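You operate a simulated robot arm through the tools that you are given. There is no shell and no other tool. Be economical: measure what you need, move in short steps, check, and stop when the job is done.

Carry out the task below with a simulated robot arm. There is one attempt and no reset: what you move stays moved.

TASK
Press the cube on the slide at HIGH load and put it in the tray that the display names.
Fine: slide in, set the load knob, press GO, slide out again.

The check looks at the end state, three seconds after you hand in, the way a careful person would. Anything else that was tipped, shoved, dropped, spilled or broken makes it a failure.

THE ROBOT
A 7-joint arm with a two-finger parallel gripper, fixed in place. Base frame: the origin is at the foot of the arm, x ahead of it, y to its left, z up; the work surface is at about z = 0.82. Units: m, rad, N and s.
With the tool pointing down near the work surface it reaches from about 0.3 to 0.7 m from the base axis. Its first joint turns from -1.152 to 1.152 rad. Payload 1.57 kg.
The TCP is the grasp point between the finger pads, 0.03 m short of the fingertips. In the tool frame z runs along the fingers and y along their closing line. Largest opening 0.11 m; finger width 0.024, thickness 0.012; the body of the gripper, 0.048 by 0.112 m, starts 0.078 m behind the TCP.
Orientation is that of the tool frame in the base frame, as a unit quaternion [w, x, y, z]. With the fingers straight down and closing along the base's y, the tool's x points along the base's -x, its y along +y and its z along -z.

THE INTERFACE
- The arm moves only by the tool play_rows. Its argument "targets" is text: rows parted by semicolons, each of 7 numbers parted by spaces: the turn, a rotation vector about the base's x, y, z in rad, then the shift along the base's x, y, z in cm, then the finger opening in cm, from 0 to 11. In form: ax ay az tx ty tz claw; .... A call has 1 to 20 rows; each row shifts and turns the commanded pose from where the row before left it. A row lasts 0.2 s, in which the tool goes at most 0.05 m and 0.15 rad; a call with a longer step from one row to the next is refused whole, and so is a gripper value outside its range. Where a pose cannot be reached the arm comes as near as it can. A force on the tool above 70 N (or 10 N above the force at the start of the call, whichever is more), or a blocked arm, ends the call early, and 0.2 s more pass. The fingers move at their own pace (about 0.108 m/s each) and stop on an object; they squeeze with about 34 N. The grip force told is the motor's: it shows also when the fingers shut on nothing. Time passes only in rows, and 0.2 s behind the last, so rows that do not move let the fingers close. It gives the time, the measured TCP pose, the force on the tool (base axes), the opening and the grip force at its end, in the units of the frame above (readings bear some noise), with the torque about the TCP (base axes, N m) and any sound that the robot's microphone picked up.
- Cameras (640 x 400 px; columns grow to the right, rows downward): "scene" is fixed at [0.1529, -0.3853, 1.4049]; the picture's right is [0.90, -0.43, 0.00], its down [-0.31, -0.65, -0.69] and it looks along [0.30, 0.63, -0.72] (base axes); focal length 256 px, centre (320, 200). "wrist" rides on the gripper at [0.07, 0.016, -0.141] in the tool frame; the picture's right is [-0.23, 0.97, 0.00], its down [-0.86, -0.20, -0.48] and it looks along [-0.47, -0.11, 0.88] (tool axes); focal length 222 px, centre (320, 200). There is no depth. A picture from a camera that has moved, and an enlarged one, comes with that camera's place and axes in the base frame and with its lens. The place of the scene camera against the robot may be out by one fixed shift of up to 0.025 m in any direction.
- get_image(camera): a new picture of that camera. The clock stands still meanwhile.
- enlarge(camera, box): a new picture of the part [left, top, right, bottom] of that camera's present view, enlarged. The clock stands still meanwhile.
- job_done(): hands the job in; it is judged then, once.

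Go step by step. Nothing tells you positions but the pictures and the camera data: compare them with the known pose of the tool, close in by small moves and look again before you grip or let go. The budget is 120 turns and 76 pictures, counting those below and the enlarged ones. Unless the task says otherwise, let go and move clear before handing in, and close with one line.

The tools are called after "Request:" by a JSON object that holds its "method" and its "body". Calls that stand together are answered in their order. play_rows: Moves the arm, as the interface text tells. Its arguments: {"type":"object","properties":{"targets":{"type":"string"}},"required":["targets"]} The other tools are called the same way: get_image (camera) takes a picture; enlarge (camera, box) takes an enlarged picture of a part of a camera's view; job_done () hands the job in.

At the start:

```text
time: 0.0
ee_pos: [0.4111, -0.0033, 1.1406]
orientation: [-0.001, 0.0, 1.0, 0.0]
contact_force: [-0.5, 0.3, -0.3]
wrist_torque: [0.01, -0.01, 0.02]
finger_gap: 0.1098
gripper_force: 0.1
```

scene: 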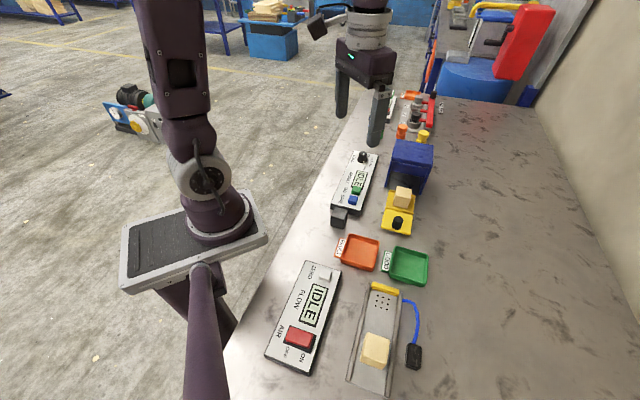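
wrist: 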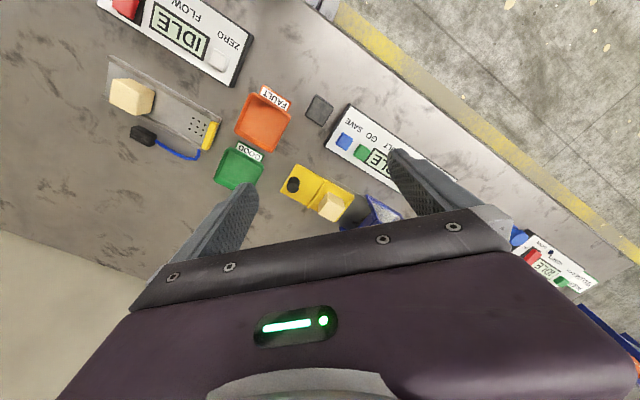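

I see a blue press with a yellow slide carrying a cube, a panel with knob, display and GO/SAVE buttons, and orange and green trays. I'll look closer first.

Request:
{"method": "enlarge", "body": {"camera": "scene", "box": [320, 130, 460, 240]}}

Request:
{"method": "enlarge", "body": {"camera": "scene", "box": [320, 210, 440, 300]}}

Request:
{"method": "enlarge", "body": {"camera": "wrist", "box": [210, 80, 430, 230]}}

```text
3.64 times, centred on (390, 185) of scene
camera zoom: at [0.1529, -0.3853, 1.4049], right [0.9, -0.43, 0.0], down [-0.31, -0.65, -0.69], along [0.3, 0.63, -0.72], focal length 931 px, centre (66, 254)
```

zoom: 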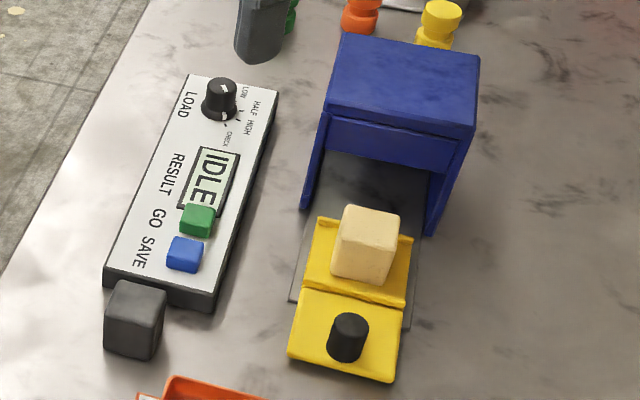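

```text
4.44 times, centred on (380, 255) of scene
camera zoom: at [0.1529, -0.3853, 1.4049], right [0.9, -0.43, 0.0], down [-0.31, -0.65, -0.69], along [0.3, 0.63, -0.72], focal length 1138 px, centre (53, -44)
```

zoom: 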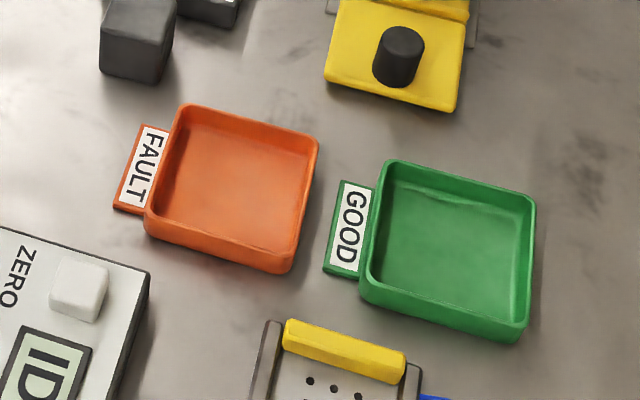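

```text
2.67 times, centred on (320, 155) of wrist
camera zoom: at [0.3404, 0.0153, 1.2818], right [0.23, 0.97, 0.0], down [0.86, -0.2, 0.48], along [0.47, -0.11, -0.88], focal length 592 px, centre (320, 320)
```

zoom: 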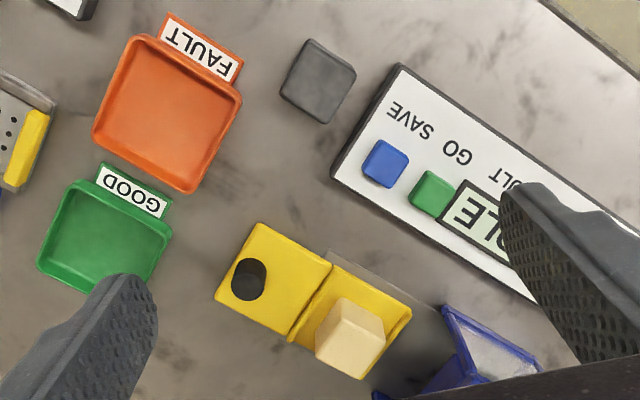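

I'll read the knob scale in more detail.

Request:
{"method": "enlarge", "body": {"camera": "scene", "box": [350, 143, 390, 168]}}

Request:
{"method": "play_rows", "body": {"targets": "0 0 0 -3 2 0 11;0 0 0 -3 3 0 11;0 0 0 -3 2 0 11"}}

Request:
{"method": "get_image", "body": {"camera": "wrist"}}

```text
16.00 times, centred on (370, 156) of scene
camera zoom: at [0.1529, -0.3853, 1.4049], right [0.9, -0.43, 0.0], down [-0.31, -0.65, -0.69], along [0.3, 0.63, -0.72], focal length 4098 px, centre (-480, 912)
```

zoom: 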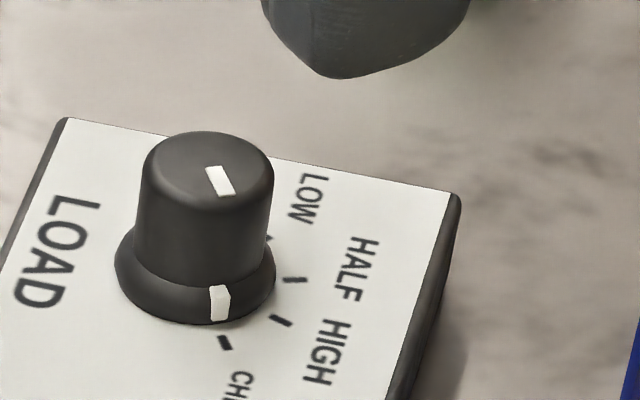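

```text
time: 0.8
ee_pos: [0.32, 0.0688, 1.1397]
orientation: [-0.001, 0.0, 1.0, 0.0]
contact_force: [-0.7, 0.4, 1.0]
wrist_torque: [0.01, -0.02, -0.02]
finger_gap: 0.1098
gripper_force: 0.0
```

```text
69 pictures are left
camera wrist: at [0.2496, 0.0857, 1.281], right [0.23, 0.97, 0.0], down [0.85, -0.2, 0.48], along [0.47, -0.11, -0.88], focal length 222 px, centre (320, 200)
```

wrist: 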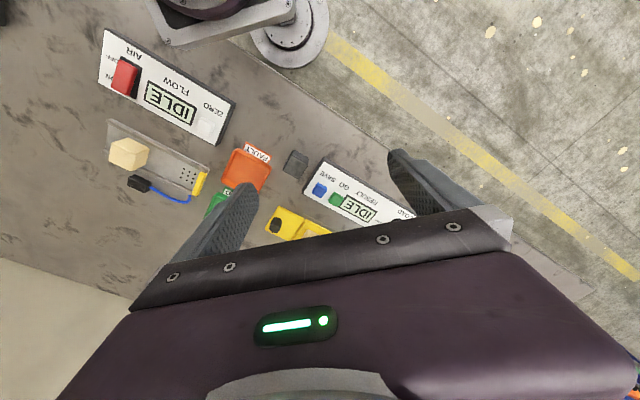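

The pointer is on CHECK and the ticks run LOW, HALF, HIGH, CHECK, so HIGH is one step counter-clockwise from above. The panel and slide lie about 45° to the base axes, so I'll yaw the tool to match and look from closer.

Request:
{"method": "play_rows", "body": {"targets": "0 0 0.131 3 -1 -1.5 11;0 0 0.131 3 -1 -1.5 11;0 0 0.131 3 -1 -1.5 11;0 0 0.131 3 -1 -1.5 11;0 0 0.131 3 -1 -1.5 11;0 0 0.131 3 -1 -1.5 11"}}

Request:
{"method": "get_image", "body": {"camera": "wrist"}}

```text
time: 2.2
ee_pos: [0.4998, 0.0078, 1.0495]
orientation: [0.0, -0.385, 0.923, 0.0]
contact_force: [0.3, 0.0, -0.5]
wrist_torque: [-0.01, 0.04, 0.02]
finger_gap: 0.11
gripper_force: 0.1
```

```text
68 pictures are left
camera wrist: at [0.4389, -0.0293, 1.1911], right [-0.53, 0.85, 0.0], down [0.74, 0.47, 0.48], along [0.41, 0.25, -0.88], focal length 222 px, centre (320, 200)
```

wrist: 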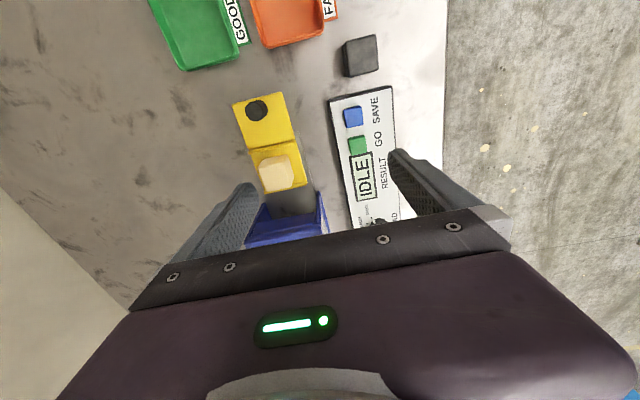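

The slide axis runs at about 42.4° in x-y, and the handle is near (0.517, -0.086). I'll move over the handle with the yaw aligned and check.

Request:
{"method": "play_rows", "body": {"targets": "0 0 -0.024 0.4 -2.4 -1 7;0 0 -0.024 0.4 -2.4 -2.5 7;0 0 0 0.4 -2.4 -3.5 7;0 0 0 0.5 -2.2 -4 7;0 0 0 0 0 0 7"}}

Request:
{"method": "get_image", "body": {"camera": "wrist"}}

Request:
{"method": "get_image", "body": {"camera": "scene"}}

```text
time: 3.4
ee_pos: [0.5169, -0.0847, 0.9393]
orientation: [0.0, -0.361, 0.933, 0.0]
contact_force: [-0.3, -0.6, 0.1]
wrist_torque: [-0.01, 0.02, 0.01]
finger_gap: 0.0699
gripper_force: 0.0
```

```text
67 pictures are left
camera wrist: at [0.4546, -0.1198, 1.081], right [-0.49, 0.87, 0.0], down [0.77, 0.43, 0.48], along [0.42, 0.23, -0.88], focal length 222 px, centre (320, 200)
```

wrist: 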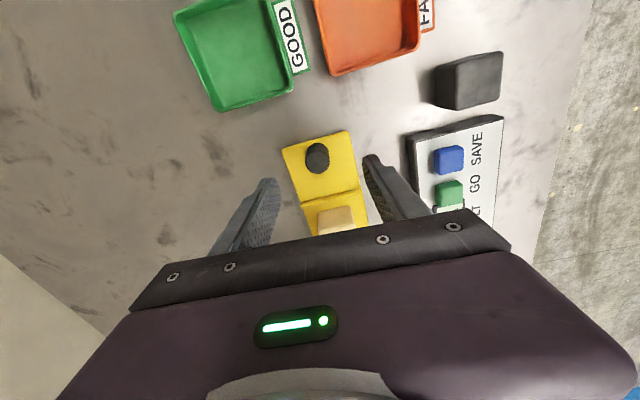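

```text
66 pictures are left
```

scene: 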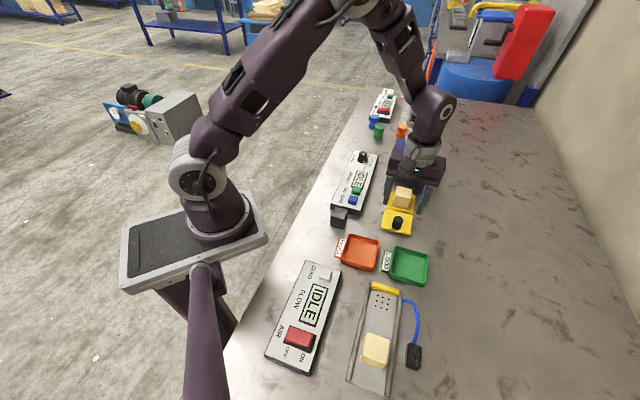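

The handle is nearly under the TCP. I'll correct a little, descend partway and check before gripping.

Request:
{"method": "play_rows", "body": {"targets": "0 0 0 -0.2 -0.4 -1.5 6;0 0 0 0 0 -2 6;0 0 0 0 0 -1.5 6;0 0 0 0 0 -1.5 6;0 0 0 0 0 0 6"}}

Request:
{"method": "get_image", "body": {"camera": "wrist"}}

Request:
{"method": "enlarge", "body": {"camera": "scene", "box": [340, 140, 460, 240]}}

```text
time: 4.6
ee_pos: [0.5162, -0.0898, 0.8747]
orientation: [-0.001, -0.361, 0.933, 0.0]
contact_force: [0.4, 0.7, 0.0]
wrist_torque: [0.01, 0.0, 0.0]
finger_gap: 0.0597
gripper_force: 0.1
```

```text
65 pictures are left
camera wrist: at [0.4529, -0.1245, 1.0155], right [-0.49, 0.87, 0.0], down [0.77, 0.43, 0.48], along [0.42, 0.23, -0.88], focal length 222 px, centre (320, 200)
```

wrist: 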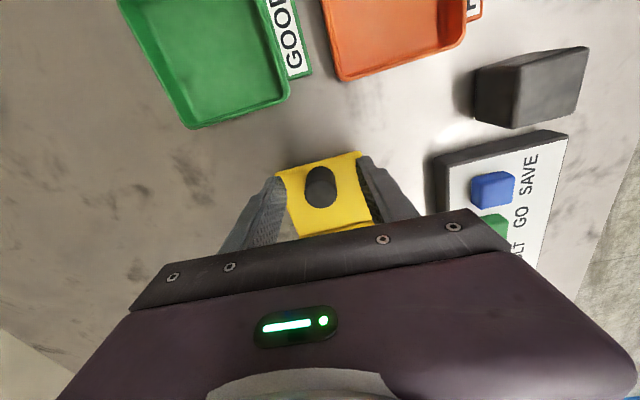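

```text
4.00 times, centred on (400, 190) of scene
camera zoom: at [0.1529, -0.3853, 1.4049], right [0.9, -0.43, 0.0], down [-0.31, -0.65, -0.69], along [0.3, 0.63, -0.72], focal length 1024 px, centre (0, 240)
```

zoom: 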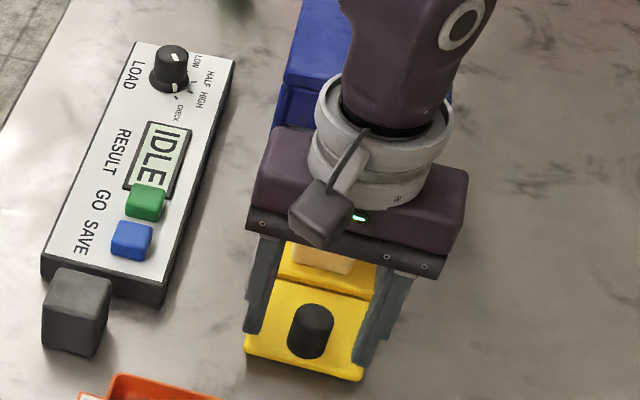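

The handle is centred laterally, about 0.6 cm nearer the camera. I'll correct, go down a little and grip it.

Request:
{"method": "play_rows", "body": {"targets": "0 0 0 -0.5 -0.45 0 6;0 0 0 0 0 -0.9 6;0 0 0 0 0 0 1;0 0 0 0 0 0 1;0 0 0 0 0 0 1"}}

Request:
{"method": "get_image", "body": {"camera": "wrist"}}

```text
time: 5.8
ee_pos: [0.5113, -0.0951, 0.8653]
orientation: [0.0, -0.361, 0.933, -0.001]
contact_force: [10.2, -10.5, -8.5]
wrist_torque: [-0.23, -0.06, -0.15]
finger_gap: 0.0248
gripper_force: 36.5
```

```text
63 pictures are left
camera wrist: at [0.448, -0.1299, 1.0069], right [-0.49, 0.87, 0.0], down [0.77, 0.43, 0.48], along [0.42, 0.23, -0.88], focal length 222 px, centre (320, 200)
```

wrist: 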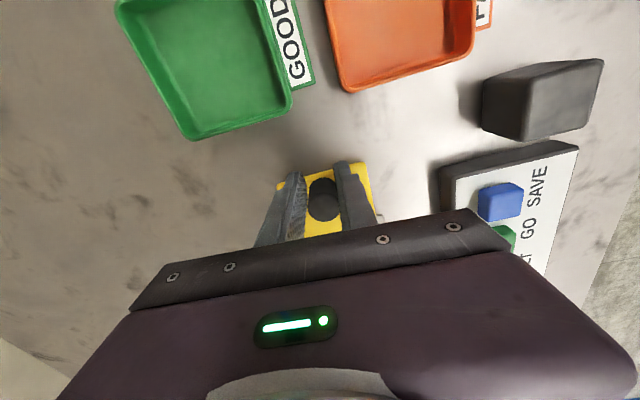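

The handle is gripped with a small sideways load. I'll relieve that and push along the slide in short steps.

Request:
{"method": "play_rows", "body": {"targets": "0 0 0 0.14 -0.15 0.1 1;0 0 0 0.738 0.674 0 1;0 0 0 0.738 0.674 0 1;0 0 0 0.738 0.674 0 1"}}

Request:
{"method": "enlarge", "body": {"camera": "scene", "box": [340, 140, 460, 240]}}

```text
time: 6.8
ee_pos: [0.5343, -0.0736, 0.8655]
orientation: [-0.003, -0.362, 0.932, 0.002]
contact_force: [-9.4, 9.0, -20.3]
wrist_torque: [-0.16, -0.1, 0.17]
finger_gap: 0.0248
gripper_force: 36.8
```

```text
4.00 times, centred on (400, 190) of scene
camera zoom: at [0.153, -0.3851, 1.4049], right [0.9, -0.43, 0.0], down [-0.31, -0.65, -0.69], along [0.3, 0.63, -0.72], focal length 1024 px, centre (0, 240)
```

zoom: 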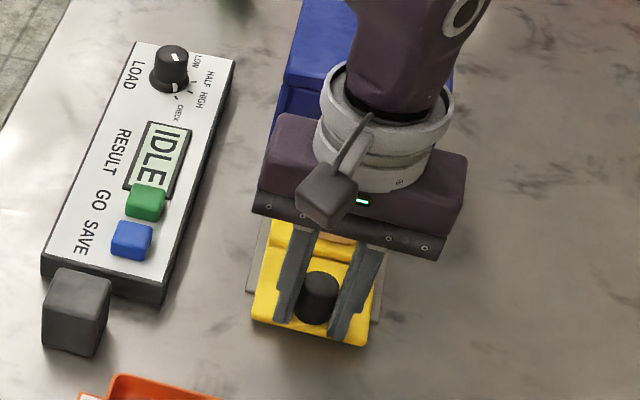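

The slide moves freely, so I continue.

Request:
{"method": "play_rows", "body": {"targets": "0 0 0 0.67 0.75 -0.1 1;0 0 0 0.738 0.674 0 1;0 0 0 0.738 0.674 0 1;0 0 0 0.738 0.674 0 1"}}

Request:
{"method": "enlarge", "body": {"camera": "scene", "box": [340, 140, 460, 240]}}

```text
time: 7.8
ee_pos: [0.5632, -0.0456, 0.8657]
orientation: [-0.001, -0.362, 0.932, 0.001]
contact_force: [-29.0, 29.4, 2.9]
wrist_torque: [0.41, 0.2, 0.59]
finger_gap: 0.025
gripper_force: 36.2
```

```text
4.00 times, centred on (400, 190) of scene
camera zoom: at [0.1521, -0.3846, 1.4052], right [0.9, -0.43, 0.0], down [-0.31, -0.65, -0.69], along [0.3, 0.63, -0.72], focal length 1024 px, centre (0, 240)
```

zoom: 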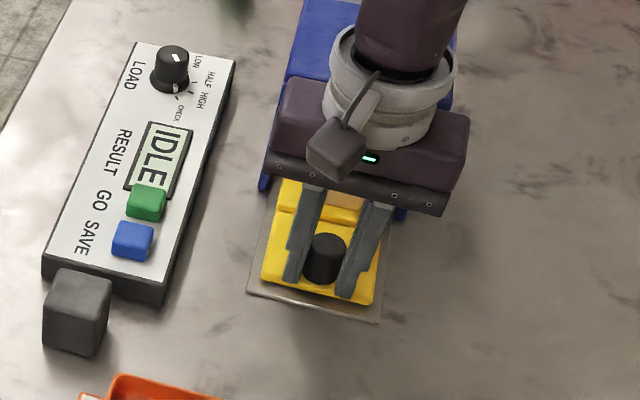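

The axis is closer to 44–45°, since there is a sideways load. I'll correct for it and continue.

Request:
{"method": "play_rows", "body": {"targets": "0 0 0 -0.13 0.15 0 1;0 0 0 -0.13 0.15 0 1;0 0 0 0.707 0.707 0 1;0 0 0 0.707 0.707 0 1"}}

Request:
{"method": "enlarge", "body": {"camera": "scene", "box": [340, 140, 460, 240]}}

Request:
{"method": "get_image", "body": {"camera": "wrist"}}

```text
time: 8.8
ee_pos: [0.5757, -0.0321, 0.8651]
orientation: [0.001, -0.361, 0.933, -0.001]
contact_force: [-6.6, 5.4, -18.7]
wrist_torque: [-0.2, 0.53, 0.14]
finger_gap: 0.0248
gripper_force: 36.4
```

```text
4.00 times, centred on (400, 190) of scene
camera zoom: at [0.1531, -0.3852, 1.4049], right [0.9, -0.43, 0.0], down [-0.31, -0.65, -0.69], along [0.3, 0.63, -0.72], focal length 1024 px, centre (0, 240)
```

zoom: 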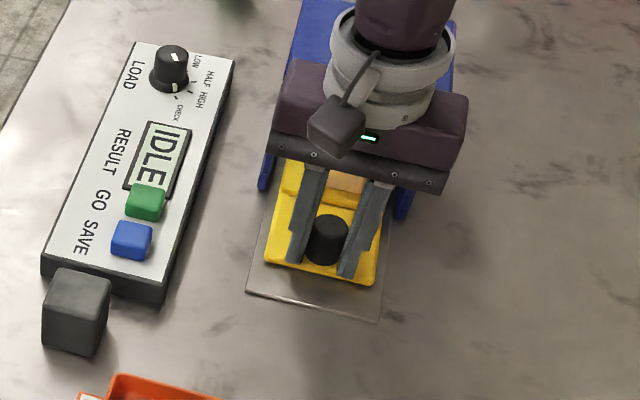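

```text
59 pictures are left
camera wrist: at [0.512, -0.0658, 1.0072], right [-0.49, 0.87, 0.0], down [0.77, 0.43, 0.48], along [0.42, 0.23, -0.88], focal length 222 px, centre (320, 200)
```

wrist: 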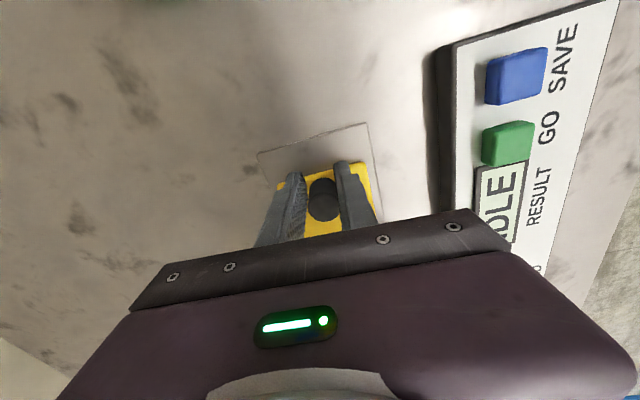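

Still moving freely, with no stop felt. I continue in small steps.

Request:
{"method": "play_rows", "body": {"targets": "0 0 0 0.707 0.707 0 1;0 0 0 0.707 0.707 0 1"}}

Request:
{"method": "enlarge", "body": {"camera": "scene", "box": [340, 140, 460, 240]}}

```text
time: 9.4
ee_pos: [0.5911, -0.0163, 0.8673]
orientation: [0.001, -0.36, 0.933, 0.0]
contact_force: [3.5, -1.9, -24.8]
wrist_torque: [-0.48, 0.6, -0.03]
finger_gap: 0.0249
gripper_force: 36.3
```

```text
4.00 times, centred on (400, 190) of scene
camera zoom: at [0.1534, -0.3853, 1.4048], right [0.9, -0.43, 0.0], down [-0.31, -0.65, -0.69], along [0.3, 0.63, -0.72], focal length 1024 px, centre (0, 240)
```

zoom: 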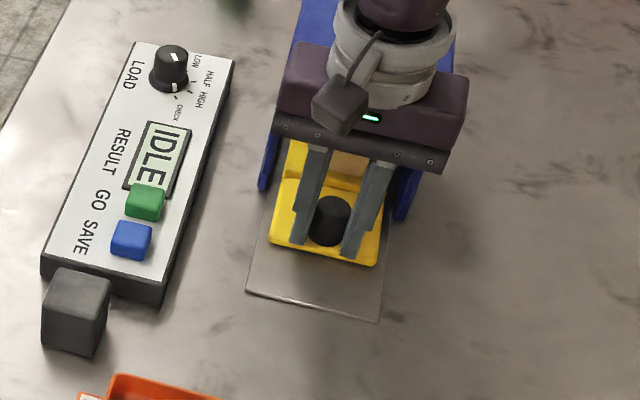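

Request:
{"method": "play_rows", "body": {"targets": "0 0 0 0.707 0.707 -0.15 1;0 0 0 0.707 0.707 0 1"}}

Request:
{"method": "enlarge", "body": {"camera": "scene", "box": [340, 140, 460, 240]}}

```text
time: 10.0
ee_pos: [0.6069, -0.0022, 0.8665]
orientation: [0.003, -0.36, 0.933, -0.001]
contact_force: [0.8, -13.4, -1.3]
wrist_torque: [0.38, 0.08, 0.04]
finger_gap: 0.0259
gripper_force: 19.9
```

```text
4.00 times, centred on (400, 190) of scene
camera zoom: at [0.1529, -0.3856, 1.4048], right [0.9, -0.43, 0.0], down [-0.31, -0.65, -0.7], along [0.3, 0.63, -0.72], focal length 1024 px, centre (0, 240)
```

zoom: 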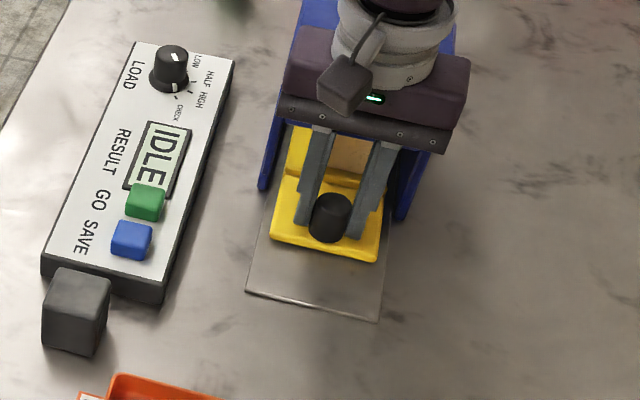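

The slide seems to have reached its stop, since the fingers slid past the handle. I'll release, back off and rise to inspect.

Request:
{"method": "play_rows", "body": {"targets": "0 0 0 0 0 0 5;0 0 0 0 0 0 5;0 0 0 -0.5 -0.5 3 5;0 0 0 -1 -1 4 5;0 0 0 -2 -2 4 5;0 0 0 -3 -3 3 5;0 0 0 -3 -3 0 5"}}

Request:
{"method": "enlarge", "body": {"camera": "scene", "box": [340, 140, 460, 240]}}

Request:
{"method": "get_image", "body": {"camera": "wrist"}}

```text
refused: row 6 steps farther than a row can; nothing moved
```

```text
4.00 times, centred on (400, 190) of scene
camera zoom: at [0.1529, -0.3856, 1.4048], right [0.9, -0.43, 0.0], down [-0.31, -0.65, -0.7], along [0.3, 0.63, -0.72], focal length 1024 px, centre (0, 240)
```

zoom: 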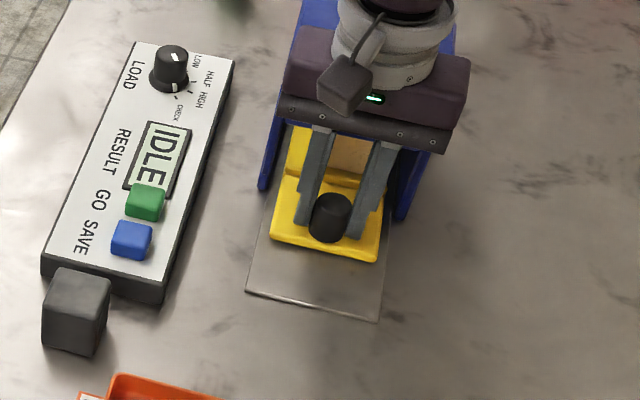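

```text
55 pictures are left
camera wrist: at [0.5416, -0.0369, 1.0063], right [-0.49, 0.87, 0.0], down [0.76, 0.43, 0.48], along [0.42, 0.23, -0.88], focal length 222 px, centre (320, 200)
```

wrist: 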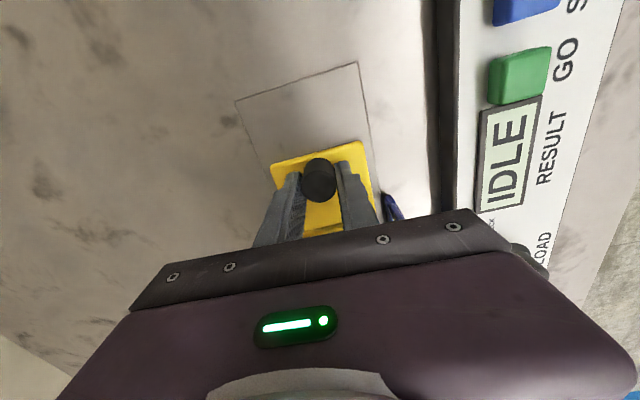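

One row was too long and the call was refused. I'm sending the release and retreat again with shorter steps.

Request:
{"method": "play_rows", "body": {"targets": "0 0 0 0 0 0 5;0 0 0 0 0 0 5;0 0 0 -0.5 -0.5 3 5;0 0 0 -1 -1 4 5;0 0 0 -2 -2 3.5 5;0 0 0 -3 -3 0 5;0 0 0 -3 -3 0 5"}}

Request:
{"method": "enlarge", "body": {"camera": "scene", "box": [340, 140, 460, 240]}}

Request:
{"method": "get_image", "body": {"camera": "wrist"}}

```text
time: 11.6
ee_pos: [0.5078, -0.097, 0.9702]
orientation: [0.001, -0.36, 0.933, 0.0]
contact_force: [0.5, 0.1, 0.6]
wrist_torque: [0.02, -0.03, 0.03]
finger_gap: 0.0501
gripper_force: 0.1
```

```text
4.00 times, centred on (400, 190) of scene
camera zoom: at [0.1529, -0.3852, 1.4049], right [0.9, -0.43, 0.0], down [-0.31, -0.65, -0.69], along [0.3, 0.63, -0.72], focal length 1024 px, centre (0, 240)
```

zoom: 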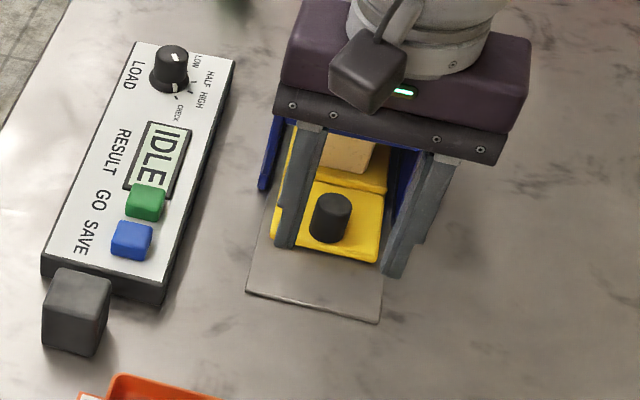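

```text
53 pictures are left
camera wrist: at [0.4447, -0.132, 1.1115], right [-0.49, 0.87, 0.0], down [0.77, 0.43, 0.48], along [0.42, 0.23, -0.88], focal length 222 px, centre (320, 200)
```

wrist: 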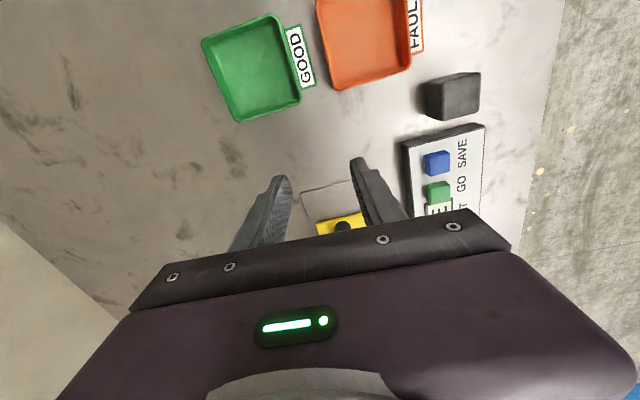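

I'll move up and over the knob for a view from above, which also clears the scene camera's view of the press.

Request:
{"method": "play_rows", "body": {"targets": "0 0 0 0 2 4 7;0 0 0 1 4 1 7;0 0 0 1 4 0 7;0 0 0 1 4 0 7;0 0 0 1 4 0 7;0 0 0 1 4 0 7;0 0 0 1 3 0 7;0 0 0 1 2 0 7"}}

Request:
{"method": "get_image", "body": {"camera": "wrist"}}

Request:
{"method": "enlarge", "body": {"camera": "scene", "box": [340, 130, 460, 230]}}

```text
time: 13.4
ee_pos: [0.5809, 0.1722, 1.0204]
orientation: [0.0, -0.361, 0.933, 0.001]
contact_force: [-1.1, 0.3, -0.5]
wrist_torque: [-0.02, 0.02, -0.01]
finger_gap: 0.07
gripper_force: 0.1
```

```text
52 pictures are left
camera wrist: at [0.5165, 0.1377, 1.1615], right [-0.49, 0.87, 0.0], down [0.77, 0.43, 0.48], along [0.42, 0.23, -0.88], focal length 222 px, centre (320, 200)
```

wrist: 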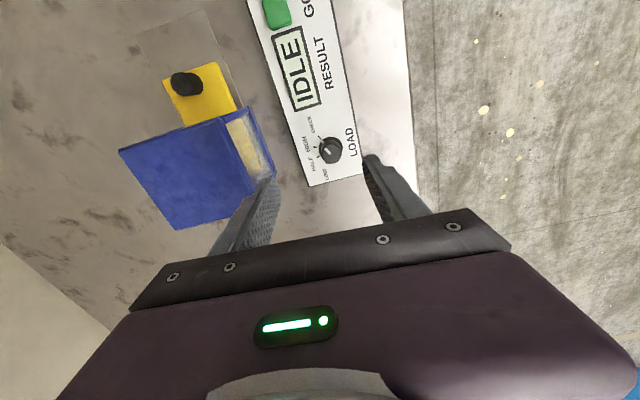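

```text
4.00 times, centred on (400, 180) of scene
camera zoom: at [0.1528, -0.3853, 1.4049], right [0.9, -0.43, 0.0], down [-0.31, -0.65, -0.69], along [0.3, 0.63, -0.72], focal length 1024 px, centre (0, 280)
```

zoom: 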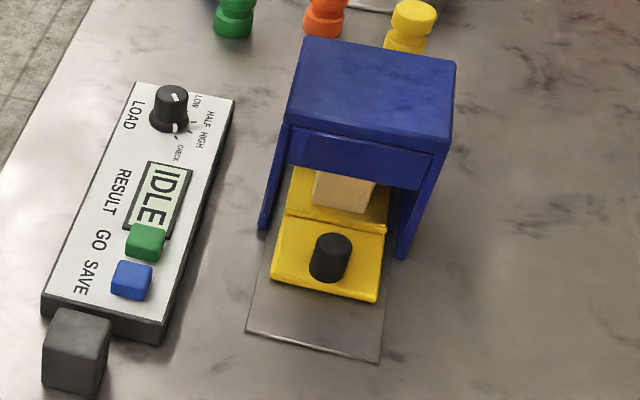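

The slide is in about 12.8 cm, with the cube under the press. Now a close look at the knob.

Request:
{"method": "enlarge", "body": {"camera": "wrist", "box": [280, 105, 376, 195]}}

Request:
{"method": "enlarge", "body": {"camera": "scene", "box": [360, 145, 440, 210]}}

```text
4.44 times, centred on (328, 150) of wrist
camera zoom: at [0.5165, 0.1377, 1.1615], right [-0.49, 0.87, 0.0], down [0.77, 0.43, 0.48], along [0.42, 0.23, -0.88], focal length 987 px, centre (284, 422)
```

zoom: 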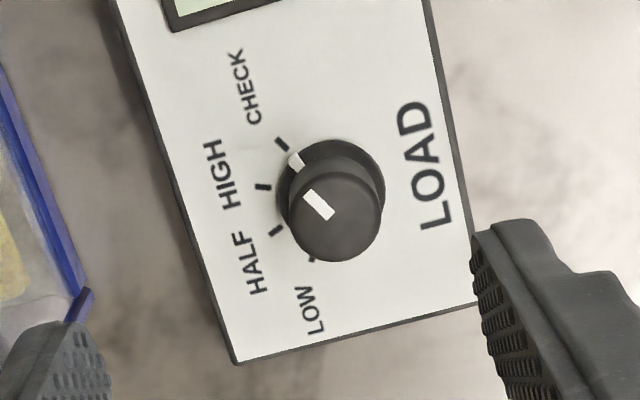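

```text
6.15 times, centred on (400, 178) of scene
camera zoom: at [0.1528, -0.3853, 1.4049], right [0.9, -0.43, 0.0], down [-0.31, -0.65, -0.69], along [0.3, 0.63, -0.72], focal length 1576 px, centre (-172, 338)
```

zoom: 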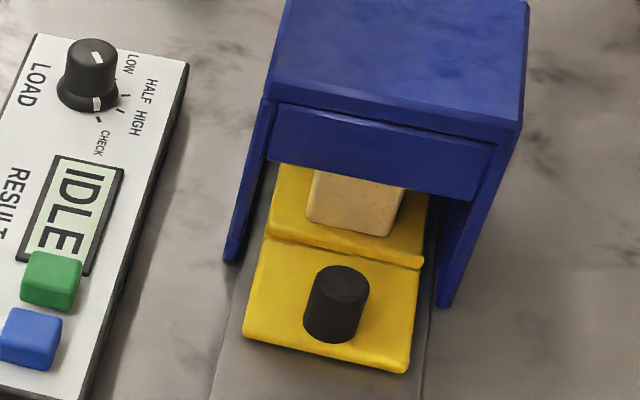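

The knob is at about (0.5815, 0.190), and HIGH is roughly +38° about z from CHECK. I'll move over it and lower.

Request:
{"method": "play_rows", "body": {"targets": "0 0 0 0.05 1.8 -2 5;0 0 0 0 0 -4 5;0 0 0 0 0 -4 5;0 0 0 0 0 0 5"}}

Request:
{"method": "get_image", "body": {"camera": "wrist"}}

Request:
{"method": "enlarge", "body": {"camera": "scene", "box": [330, 130, 410, 190]}}

```text
time: 14.4
ee_pos: [0.5794, 0.1902, 0.9176]
orientation: [0.001, -0.361, 0.932, 0.0]
contact_force: [-0.2, 0.3, 0.2]
wrist_torque: [0.04, -0.01, -0.03]
finger_gap: 0.0504
gripper_force: 0.0
```

```text
48 pictures are left
camera wrist: at [0.5157, 0.156, 1.059], right [-0.49, 0.87, 0.0], down [0.77, 0.43, 0.48], along [0.42, 0.23, -0.88], focal length 222 px, centre (320, 200)
```

wrist: 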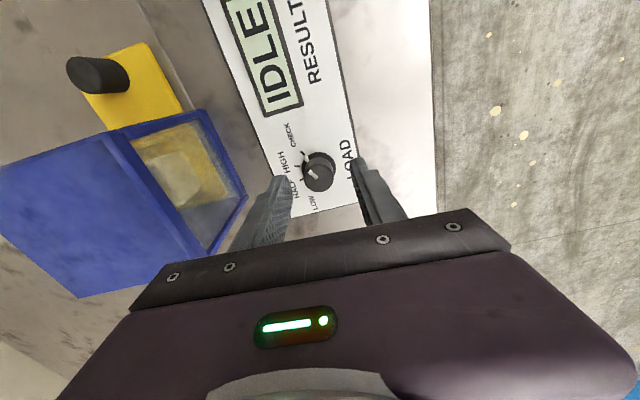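

```text
6.67 times, centred on (370, 160) of scene
camera zoom: at [0.1529, -0.3853, 1.4049], right [0.9, -0.43, 0.0], down [-0.31, -0.65, -0.69], along [0.3, 0.63, -0.72], focal length 1708 px, centre (-13, 467)
```

zoom: 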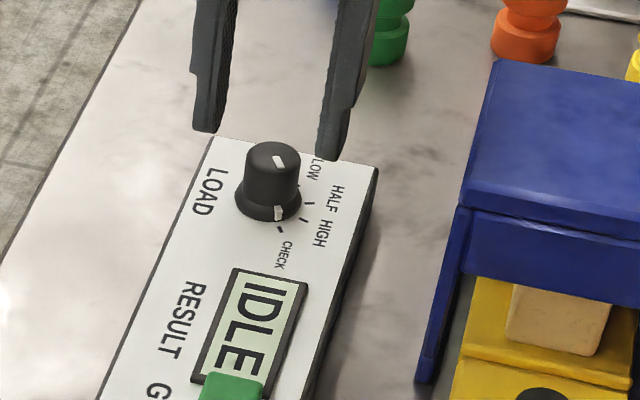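

The knob is well centred. I'll descend so the tips surround the knob above its skirt, then look.

Request:
{"method": "play_rows", "body": {"targets": "0 0 0 0.2 0.1 -1.2 5;0 0 0 0 0 -1.3 5;0 0 0 0 0 0 5"}}

Request:
{"method": "get_image", "body": {"camera": "wrist"}}

Request:
{"method": "enlarge", "body": {"camera": "scene", "box": [330, 130, 410, 190]}}

```text
time: 15.2
ee_pos: [0.5803, 0.1916, 0.8952]
orientation: [0.0, -0.361, 0.933, 0.0]
contact_force: [-0.7, -0.1, -0.8]
wrist_torque: [0.05, 0.03, 0.05]
finger_gap: 0.0503
gripper_force: 0.0
```

```text
46 pictures are left
camera wrist: at [0.5172, 0.1569, 1.0356], right [-0.49, 0.87, 0.0], down [0.77, 0.43, 0.48], along [0.42, 0.23, -0.88], focal length 222 px, centre (320, 200)
```

wrist: 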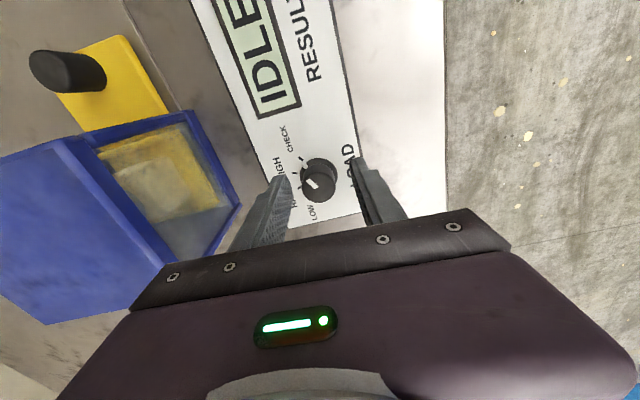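

```text
6.67 times, centred on (370, 160) of scene
camera zoom: at [0.1529, -0.3853, 1.4049], right [0.9, -0.43, 0.0], down [-0.31, -0.65, -0.69], along [0.3, 0.63, -0.72], focal length 1708 px, centre (-13, 467)
```

zoom: 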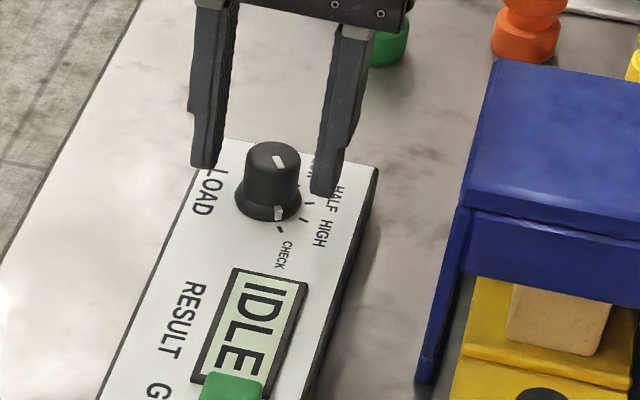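

The tips surround the knob at mid-height. I'll go 0.5 cm lower, close, and turn counter-clockwise in steps.

Request:
{"method": "play_rows", "body": {"targets": "0 0 0 0 0 -0.5 5;0 0 0 0 0 0 2;0 0 0 0 0 0 2;0 0 0 0 0 0 2"}}

Request:
{"method": "play_rows", "body": {"targets": "0 0 0.13 0 0 0 2;0 0 0.13 0 0 0 2;0 0 0.13 0 0 0 2;0 0 0.13 0 0 0 2;0 0 0.12 0 0 0 2;0 0 0 0 0 0 2"}}

Request:
{"method": "enlarge", "body": {"camera": "scene", "box": [330, 130, 410, 190]}}

```text
time: 16.2
ee_pos: [0.5817, 0.1922, 0.8902]
orientation: [0.0, -0.361, 0.933, -0.002]
contact_force: [7.5, -10.3, -3.7]
wrist_torque: [-0.26, -0.07, -0.11]
finger_gap: 0.0315
gripper_force: 6.4
```

```text
time: 17.6
ee_pos: [0.5817, 0.1911, 0.8903]
orientation: [0.001, -0.637, 0.771, -0.001]
contact_force: [18.1, -3.7, -4.4]
wrist_torque: [0.08, -0.34, -0.09]
finger_gap: 0.0361
gripper_force: 9.2
```

```text
6.67 times, centred on (370, 160) of scene
camera zoom: at [0.1533, -0.3853, 1.4048], right [0.9, -0.43, 0.0], down [-0.31, -0.65, -0.69], along [0.3, 0.63, -0.72], focal length 1708 px, centre (-13, 467)
```

zoom: 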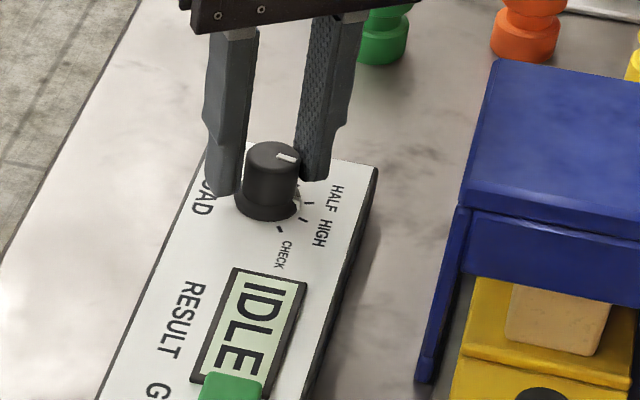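

The knob has turned. I'll open, rise and read the pointer.

Request:
{"method": "play_rows", "body": {"targets": "0 0 0 0 0 0 6;0 0 0 0 0 0 6;0 0 0 0 0 3 6;0 0 0 0 1.5 4 7;0 0 0 0 1.5 3 7"}}

Request:
{"method": "enlarge", "body": {"camera": "scene", "box": [350, 143, 390, 168]}}

Request:
{"method": "get_image", "body": {"camera": "wrist"}}

```text
time: 18.8
ee_pos: [0.5816, 0.2224, 0.9902]
orientation: [0.0, -0.636, 0.772, 0.0]
contact_force: [-0.6, 0.1, 0.1]
wrist_torque: [0.01, -0.01, 0.02]
finger_gap: 0.0701
gripper_force: 0.1
```

```text
16.00 times, centred on (370, 156) of scene
camera zoom: at [0.1528, -0.3853, 1.4049], right [0.9, -0.43, 0.0], down [-0.31, -0.65, -0.69], along [0.3, 0.63, -0.72], focal length 4098 px, centre (-480, 912)
```

zoom: 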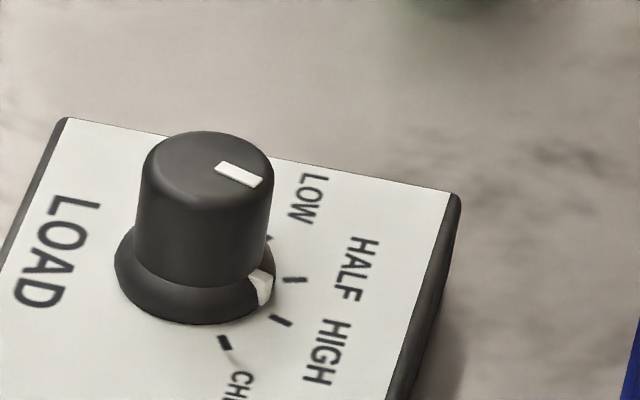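

```text
42 pictures are left
camera wrist: at [0.5514, 0.1573, 1.1314], right [-0.91, 0.41, 0.0], down [0.36, 0.8, 0.48], along [0.2, 0.44, -0.88], focal length 222 px, centre (320, 200)
```

wrist: 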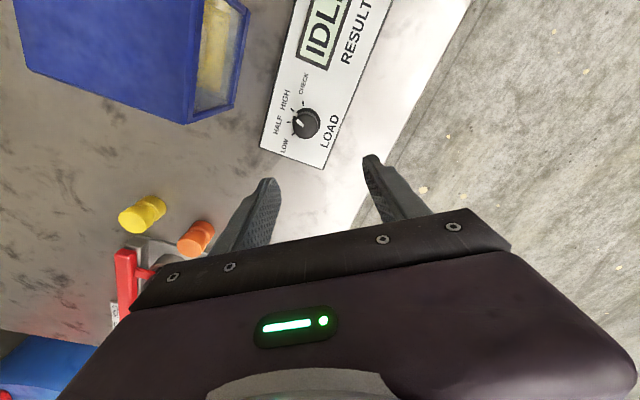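

Request:
{"method": "enlarge", "body": {"camera": "wrist", "box": [265, 80, 345, 155]}}

```text
5.33 times, centred on (305, 118) of wrist
camera zoom: at [0.5514, 0.1573, 1.1314], right [-0.91, 0.41, 0.0], down [0.36, 0.8, 0.48], along [0.2, 0.44, -0.88], focal length 1185 px, centre (400, 640)
```

zoom: 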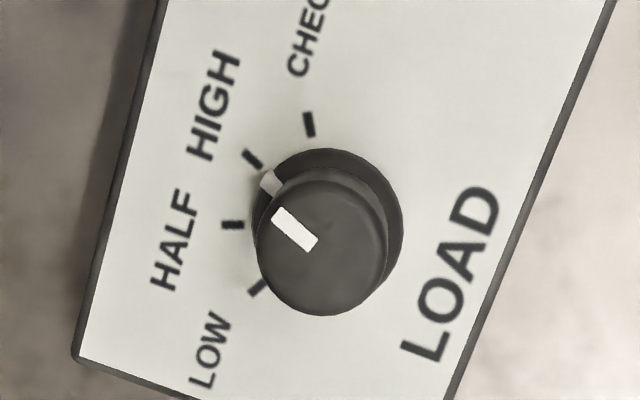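

The pointer sits on HIGH. Next I'll go above the GO button with closed fingers, turning the yaw back to line up with the panel.

Request:
{"method": "play_rows", "body": {"targets": "0 0 -0.12 -1.9 -3.2 0 2;0 0 -0.12 -1.9 -3.2 0 0;0 0 -0.12 -1.9 -3.2 -1 0;0 0 -0.12 -1.9 -3.2 -1.5 0;0 0 -0.12 -1.9 -3 -2 0;0 0 0 0 0 0 0"}}

Request:
{"method": "get_image", "body": {"camera": "wrist"}}

Request:
{"method": "enlarge", "body": {"camera": "scene", "box": [320, 140, 440, 230]}}

```text
time: 20.2
ee_pos: [0.4846, 0.065, 0.9463]
orientation: [0.001, -0.378, 0.926, 0.0]
contact_force: [0.3, 0.0, -0.1]
wrist_torque: [0.01, 0.0, 0.01]
finger_gap: 0.0
gripper_force: 21.5
```

```text
40 pictures are left
camera wrist: at [0.4235, 0.0269, 1.0879], right [-0.52, 0.85, 0.0], down [0.75, 0.46, 0.48], along [0.41, 0.25, -0.88], focal length 222 px, centre (320, 200)
```

wrist: 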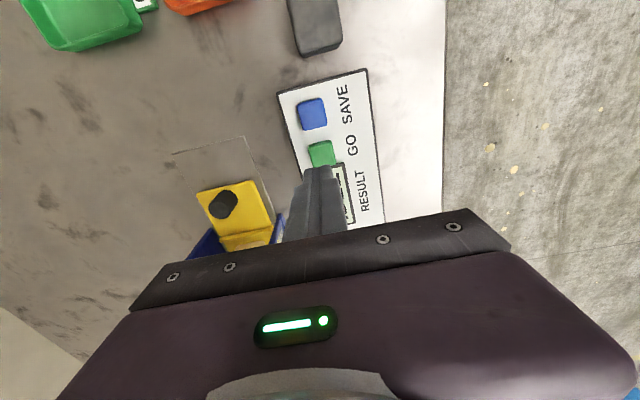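

```text
4.44 times, centred on (380, 185) of scene
camera zoom: at [0.1528, -0.3853, 1.4049], right [0.9, -0.43, 0.0], down [-0.31, -0.65, -0.69], along [0.3, 0.63, -0.72], focal length 1138 px, centre (53, 267)
```

zoom: 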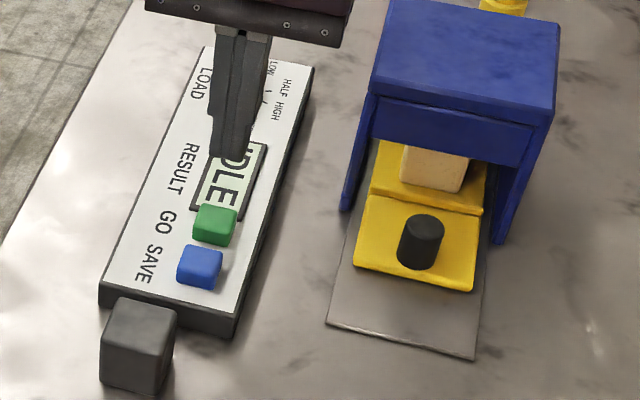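

GO is directly below, about 0.3 cm off. I'll lower to just above it and check.

Request:
{"method": "play_rows", "body": {"targets": "0 0 0 -0.25 -0.1 -2 0;0 0 0 0 0 -2 0;0 0 0 0 0 0 0"}}

Request:
{"method": "enlarge", "body": {"camera": "scene", "box": [330, 160, 390, 210]}}

Request:
{"method": "enlarge", "body": {"camera": "wrist", "box": [260, 90, 400, 220]}}

```text
time: 21.0
ee_pos: [0.4843, 0.0618, 0.906]
orientation: [0.0, -0.38, 0.925, 0.0]
contact_force: [-0.2, -0.5, -0.3]
wrist_torque: [-0.01, -0.01, 0.02]
finger_gap: 0.0
gripper_force: 21.0
```

```text
8.00 times, centred on (360, 185) of scene
camera zoom: at [0.1529, -0.3853, 1.4049], right [0.9, -0.43, 0.0], down [-0.31, -0.65, -0.69], along [0.3, 0.63, -0.72], focal length 2049 px, centre (0, 320)
```

zoom: 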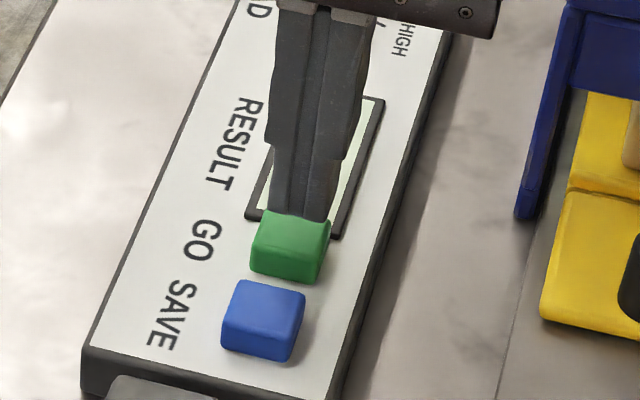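

```text
3.08 times, centred on (330, 155) of wrist
camera zoom: at [0.4222, 0.0251, 1.0469], right [-0.52, 0.85, 0.0], down [0.75, 0.46, 0.48], along [0.41, 0.25, -0.88], focal length 684 px, centre (289, 338)
```

zoom: 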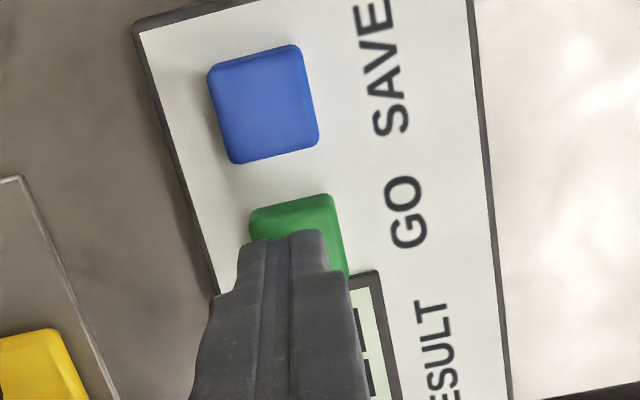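

The tip is over the button. I'll press down in small steps.

Request:
{"method": "play_rows", "body": {"targets": "0 0 0 -0.15 -0.1 -0.5 0;0 0 0 0 0 -0.5 0;0 0 0 0 0 -0.4 0;0 0 0 0 0 -0.3 0"}}

Request:
{"method": "enlarge", "body": {"camera": "scene", "box": [330, 160, 390, 210]}}

```text
time: 22.0
ee_pos: [0.4829, 0.0627, 0.8874]
orientation: [-0.001, -0.379, 0.925, 0.0]
contact_force: [-0.5, 1.0, 0.7]
wrist_torque: [0.07, 0.01, 0.01]
finger_gap: 0.0002
gripper_force: 21.1
```

```text
8.00 times, centred on (360, 185) of scene
camera zoom: at [0.1528, -0.3853, 1.4049], right [0.9, -0.43, 0.0], down [-0.31, -0.65, -0.69], along [0.3, 0.63, -0.72], focal length 2049 px, centre (0, 320)
```

zoom: 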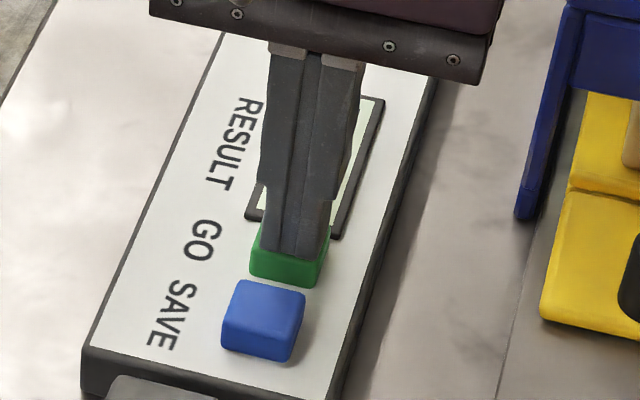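

Request:
{"method": "play_rows", "body": {"targets": "0 0 0 0 0 -0.3 0;0 0 0 0 0 -0.3 0;0 0 0 0 0 0 0"}}

Request:
{"method": "enlarge", "body": {"camera": "scene", "box": [330, 140, 450, 230]}}

```text
time: 22.8
ee_pos: [0.4822, 0.0622, 0.8822]
orientation: [0.0, -0.379, 0.925, -0.001]
contact_force: [-2.2, -1.4, 10.6]
wrist_torque: [0.01, 0.09, 0.06]
finger_gap: 0.0003
gripper_force: 21.4
heard: click
```

```text
4.44 times, centred on (390, 185) of scene
camera zoom: at [0.1526, -0.3853, 1.4049], right [0.9, -0.43, 0.0], down [-0.31, -0.65, -0.7], along [0.3, 0.63, -0.72], focal length 1138 px, centre (9, 267)
```

zoom: 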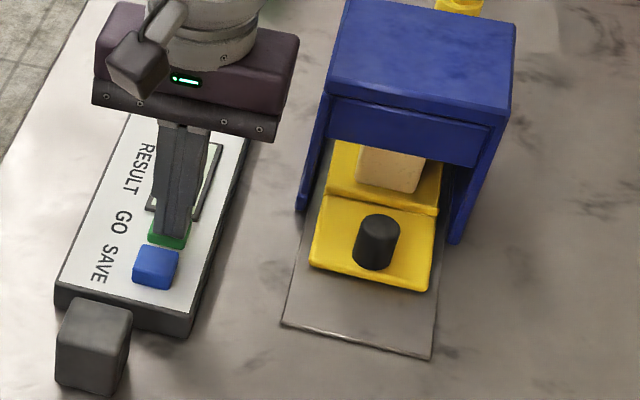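

A click was heard. I'll lift off, wait, and read the display.

Request:
{"method": "play_rows", "body": {"targets": "0 0 0 0 0 2 0;0 0 0 0 0 4 0;0 0 0 2 2 4 0;0 0 0 3 3 0 4;0 0 0 3 3 0 4;0 0 0 0 0 0 4"}}

Request:
{"method": "enlarge", "body": {"camera": "scene", "box": [330, 140, 450, 230]}}

```text
time: 24.2
ee_pos: [0.562, 0.1448, 0.9822]
orientation: [0.0, -0.38, 0.925, 0.0]
contact_force: [-0.1, 0.8, 0.9]
wrist_torque: [0.02, -0.02, 0.01]
finger_gap: 0.0401
gripper_force: 0.1
```

```text
4.44 times, centred on (390, 185) of scene
camera zoom: at [0.1529, -0.3852, 1.4049], right [0.9, -0.43, 0.0], down [-0.31, -0.65, -0.69], along [0.3, 0.63, -0.72], focal length 1138 px, centre (9, 267)
```

zoom: 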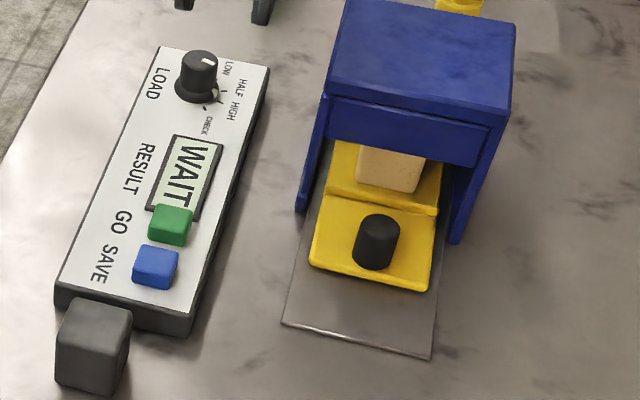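

The display says WAIT, so the cycle is running. I'll wait a few seconds.

Request:
{"method": "play_rows", "body": {"targets": "0 0 0 0 0 0 4;0 0 0 0 0 0 4;0 0 0 0 0 0 4;0 0 0 0 0 0 4;0 0 0 0 0 0 4;0 0 0 0 0 0 4;0 0 0 0 0 0 4;0 0 0 0 0 0 4;0 0 0 0 0 0 4;0 0 0 0 0 0 4;0 0 0 0 0 0 4;0 0 0 0 0 0 4;0 0 0 0 0 0 4;0 0 0 0 0 0 4;0 0 0 0 0 0 4"}}

Request:
{"method": "enlarge", "body": {"camera": "scene", "box": [330, 140, 450, 230]}}

```text
time: 27.4
ee_pos: [0.5622, 0.1449, 0.9821]
orientation: [0.0, -0.379, 0.925, 0.0]
contact_force: [-0.1, 0.9, -0.3]
wrist_torque: [0.02, 0.01, 0.02]
finger_gap: 0.0399
gripper_force: 0.2
```

```text
4.44 times, centred on (390, 185) of scene
camera zoom: at [0.1529, -0.3853, 1.4049], right [0.9, -0.43, 0.0], down [-0.31, -0.65, -0.69], along [0.3, 0.63, -0.72], focal length 1138 px, centre (9, 267)
```

zoom: 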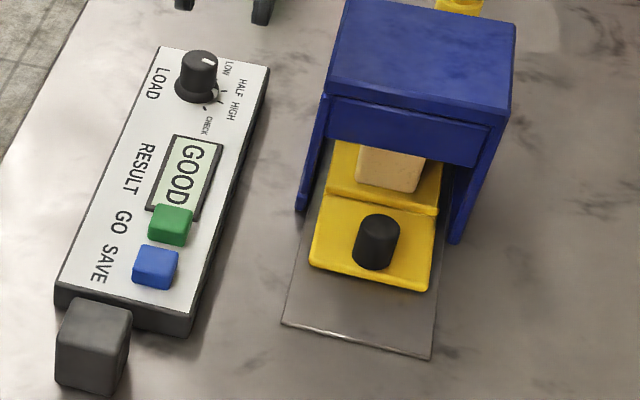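

The result is GOOD, so the green tray. Now I'll go to the slide handle, near (0.602, -0.002), and pull it out.

Request:
{"method": "play_rows", "body": {"targets": "0 0 0 0.9 -3.7 0 6;0 0 0 0.9 -3.7 0 6;0 0 0 0.9 -3.7 0 6;0 0 0 0.9 -3.7 -2 6;0 0 0 0 0 -3 6;0 0 0 0 0 0 6"}}

Request:
{"method": "get_image", "body": {"camera": "wrist"}}

```text
time: 28.8
ee_pos: [0.5986, -0.0046, 0.9313]
orientation: [0.0, -0.378, 0.926, 0.0]
contact_force: [0.0, 0.4, -0.3]
wrist_torque: [-0.02, -0.05, 0.04]
finger_gap: 0.0598
gripper_force: 0.2
```

```text
32 pictures are left
camera wrist: at [0.536, -0.0422, 1.0735], right [-0.52, 0.85, 0.0], down [0.75, 0.46, 0.48], along [0.41, 0.25, -0.88], focal length 222 px, centre (320, 200)
```

wrist: 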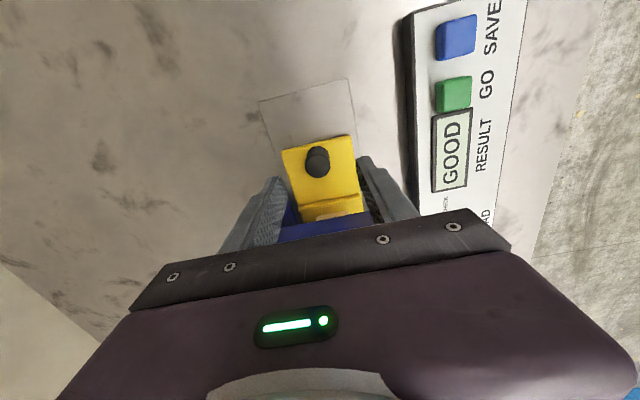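

Request:
{"method": "play_rows", "body": {"targets": "0 0 0 -0.3 -0.35 -2.5 6;0 0 0 0 0 -2.5 6;0 0 0 0 0 -1.5 6;0 0 0 0 0 0 1;0 0 0 0 0 0 1;0 0 0 0 0 0 1"}}

Request:
{"method": "get_image", "body": {"camera": "wrist"}}

```text
time: 30.2
ee_pos: [0.5966, -0.0102, 0.8676]
orientation: [0.0, -0.378, 0.926, 0.0]
contact_force: [14.5, -13.7, -8.4]
wrist_torque: [0.24, -0.1, -0.28]
finger_gap: 0.0254
gripper_force: 36.5
```

```text
31 pictures are left
camera wrist: at [0.5342, -0.0482, 1.0086], right [-0.52, 0.85, 0.0], down [0.75, 0.46, 0.48], along [0.41, 0.25, -0.88], focal length 222 px, centre (320, 200)
```

wrist: 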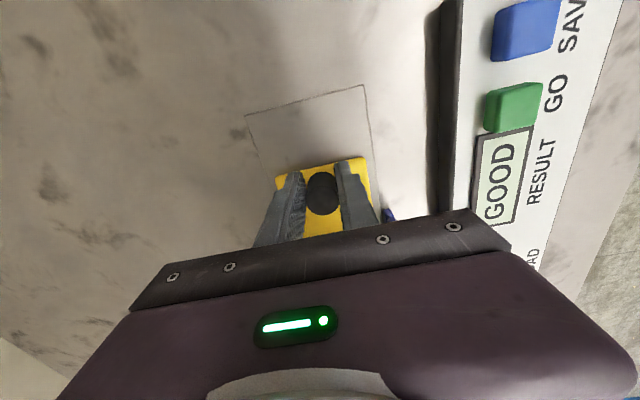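

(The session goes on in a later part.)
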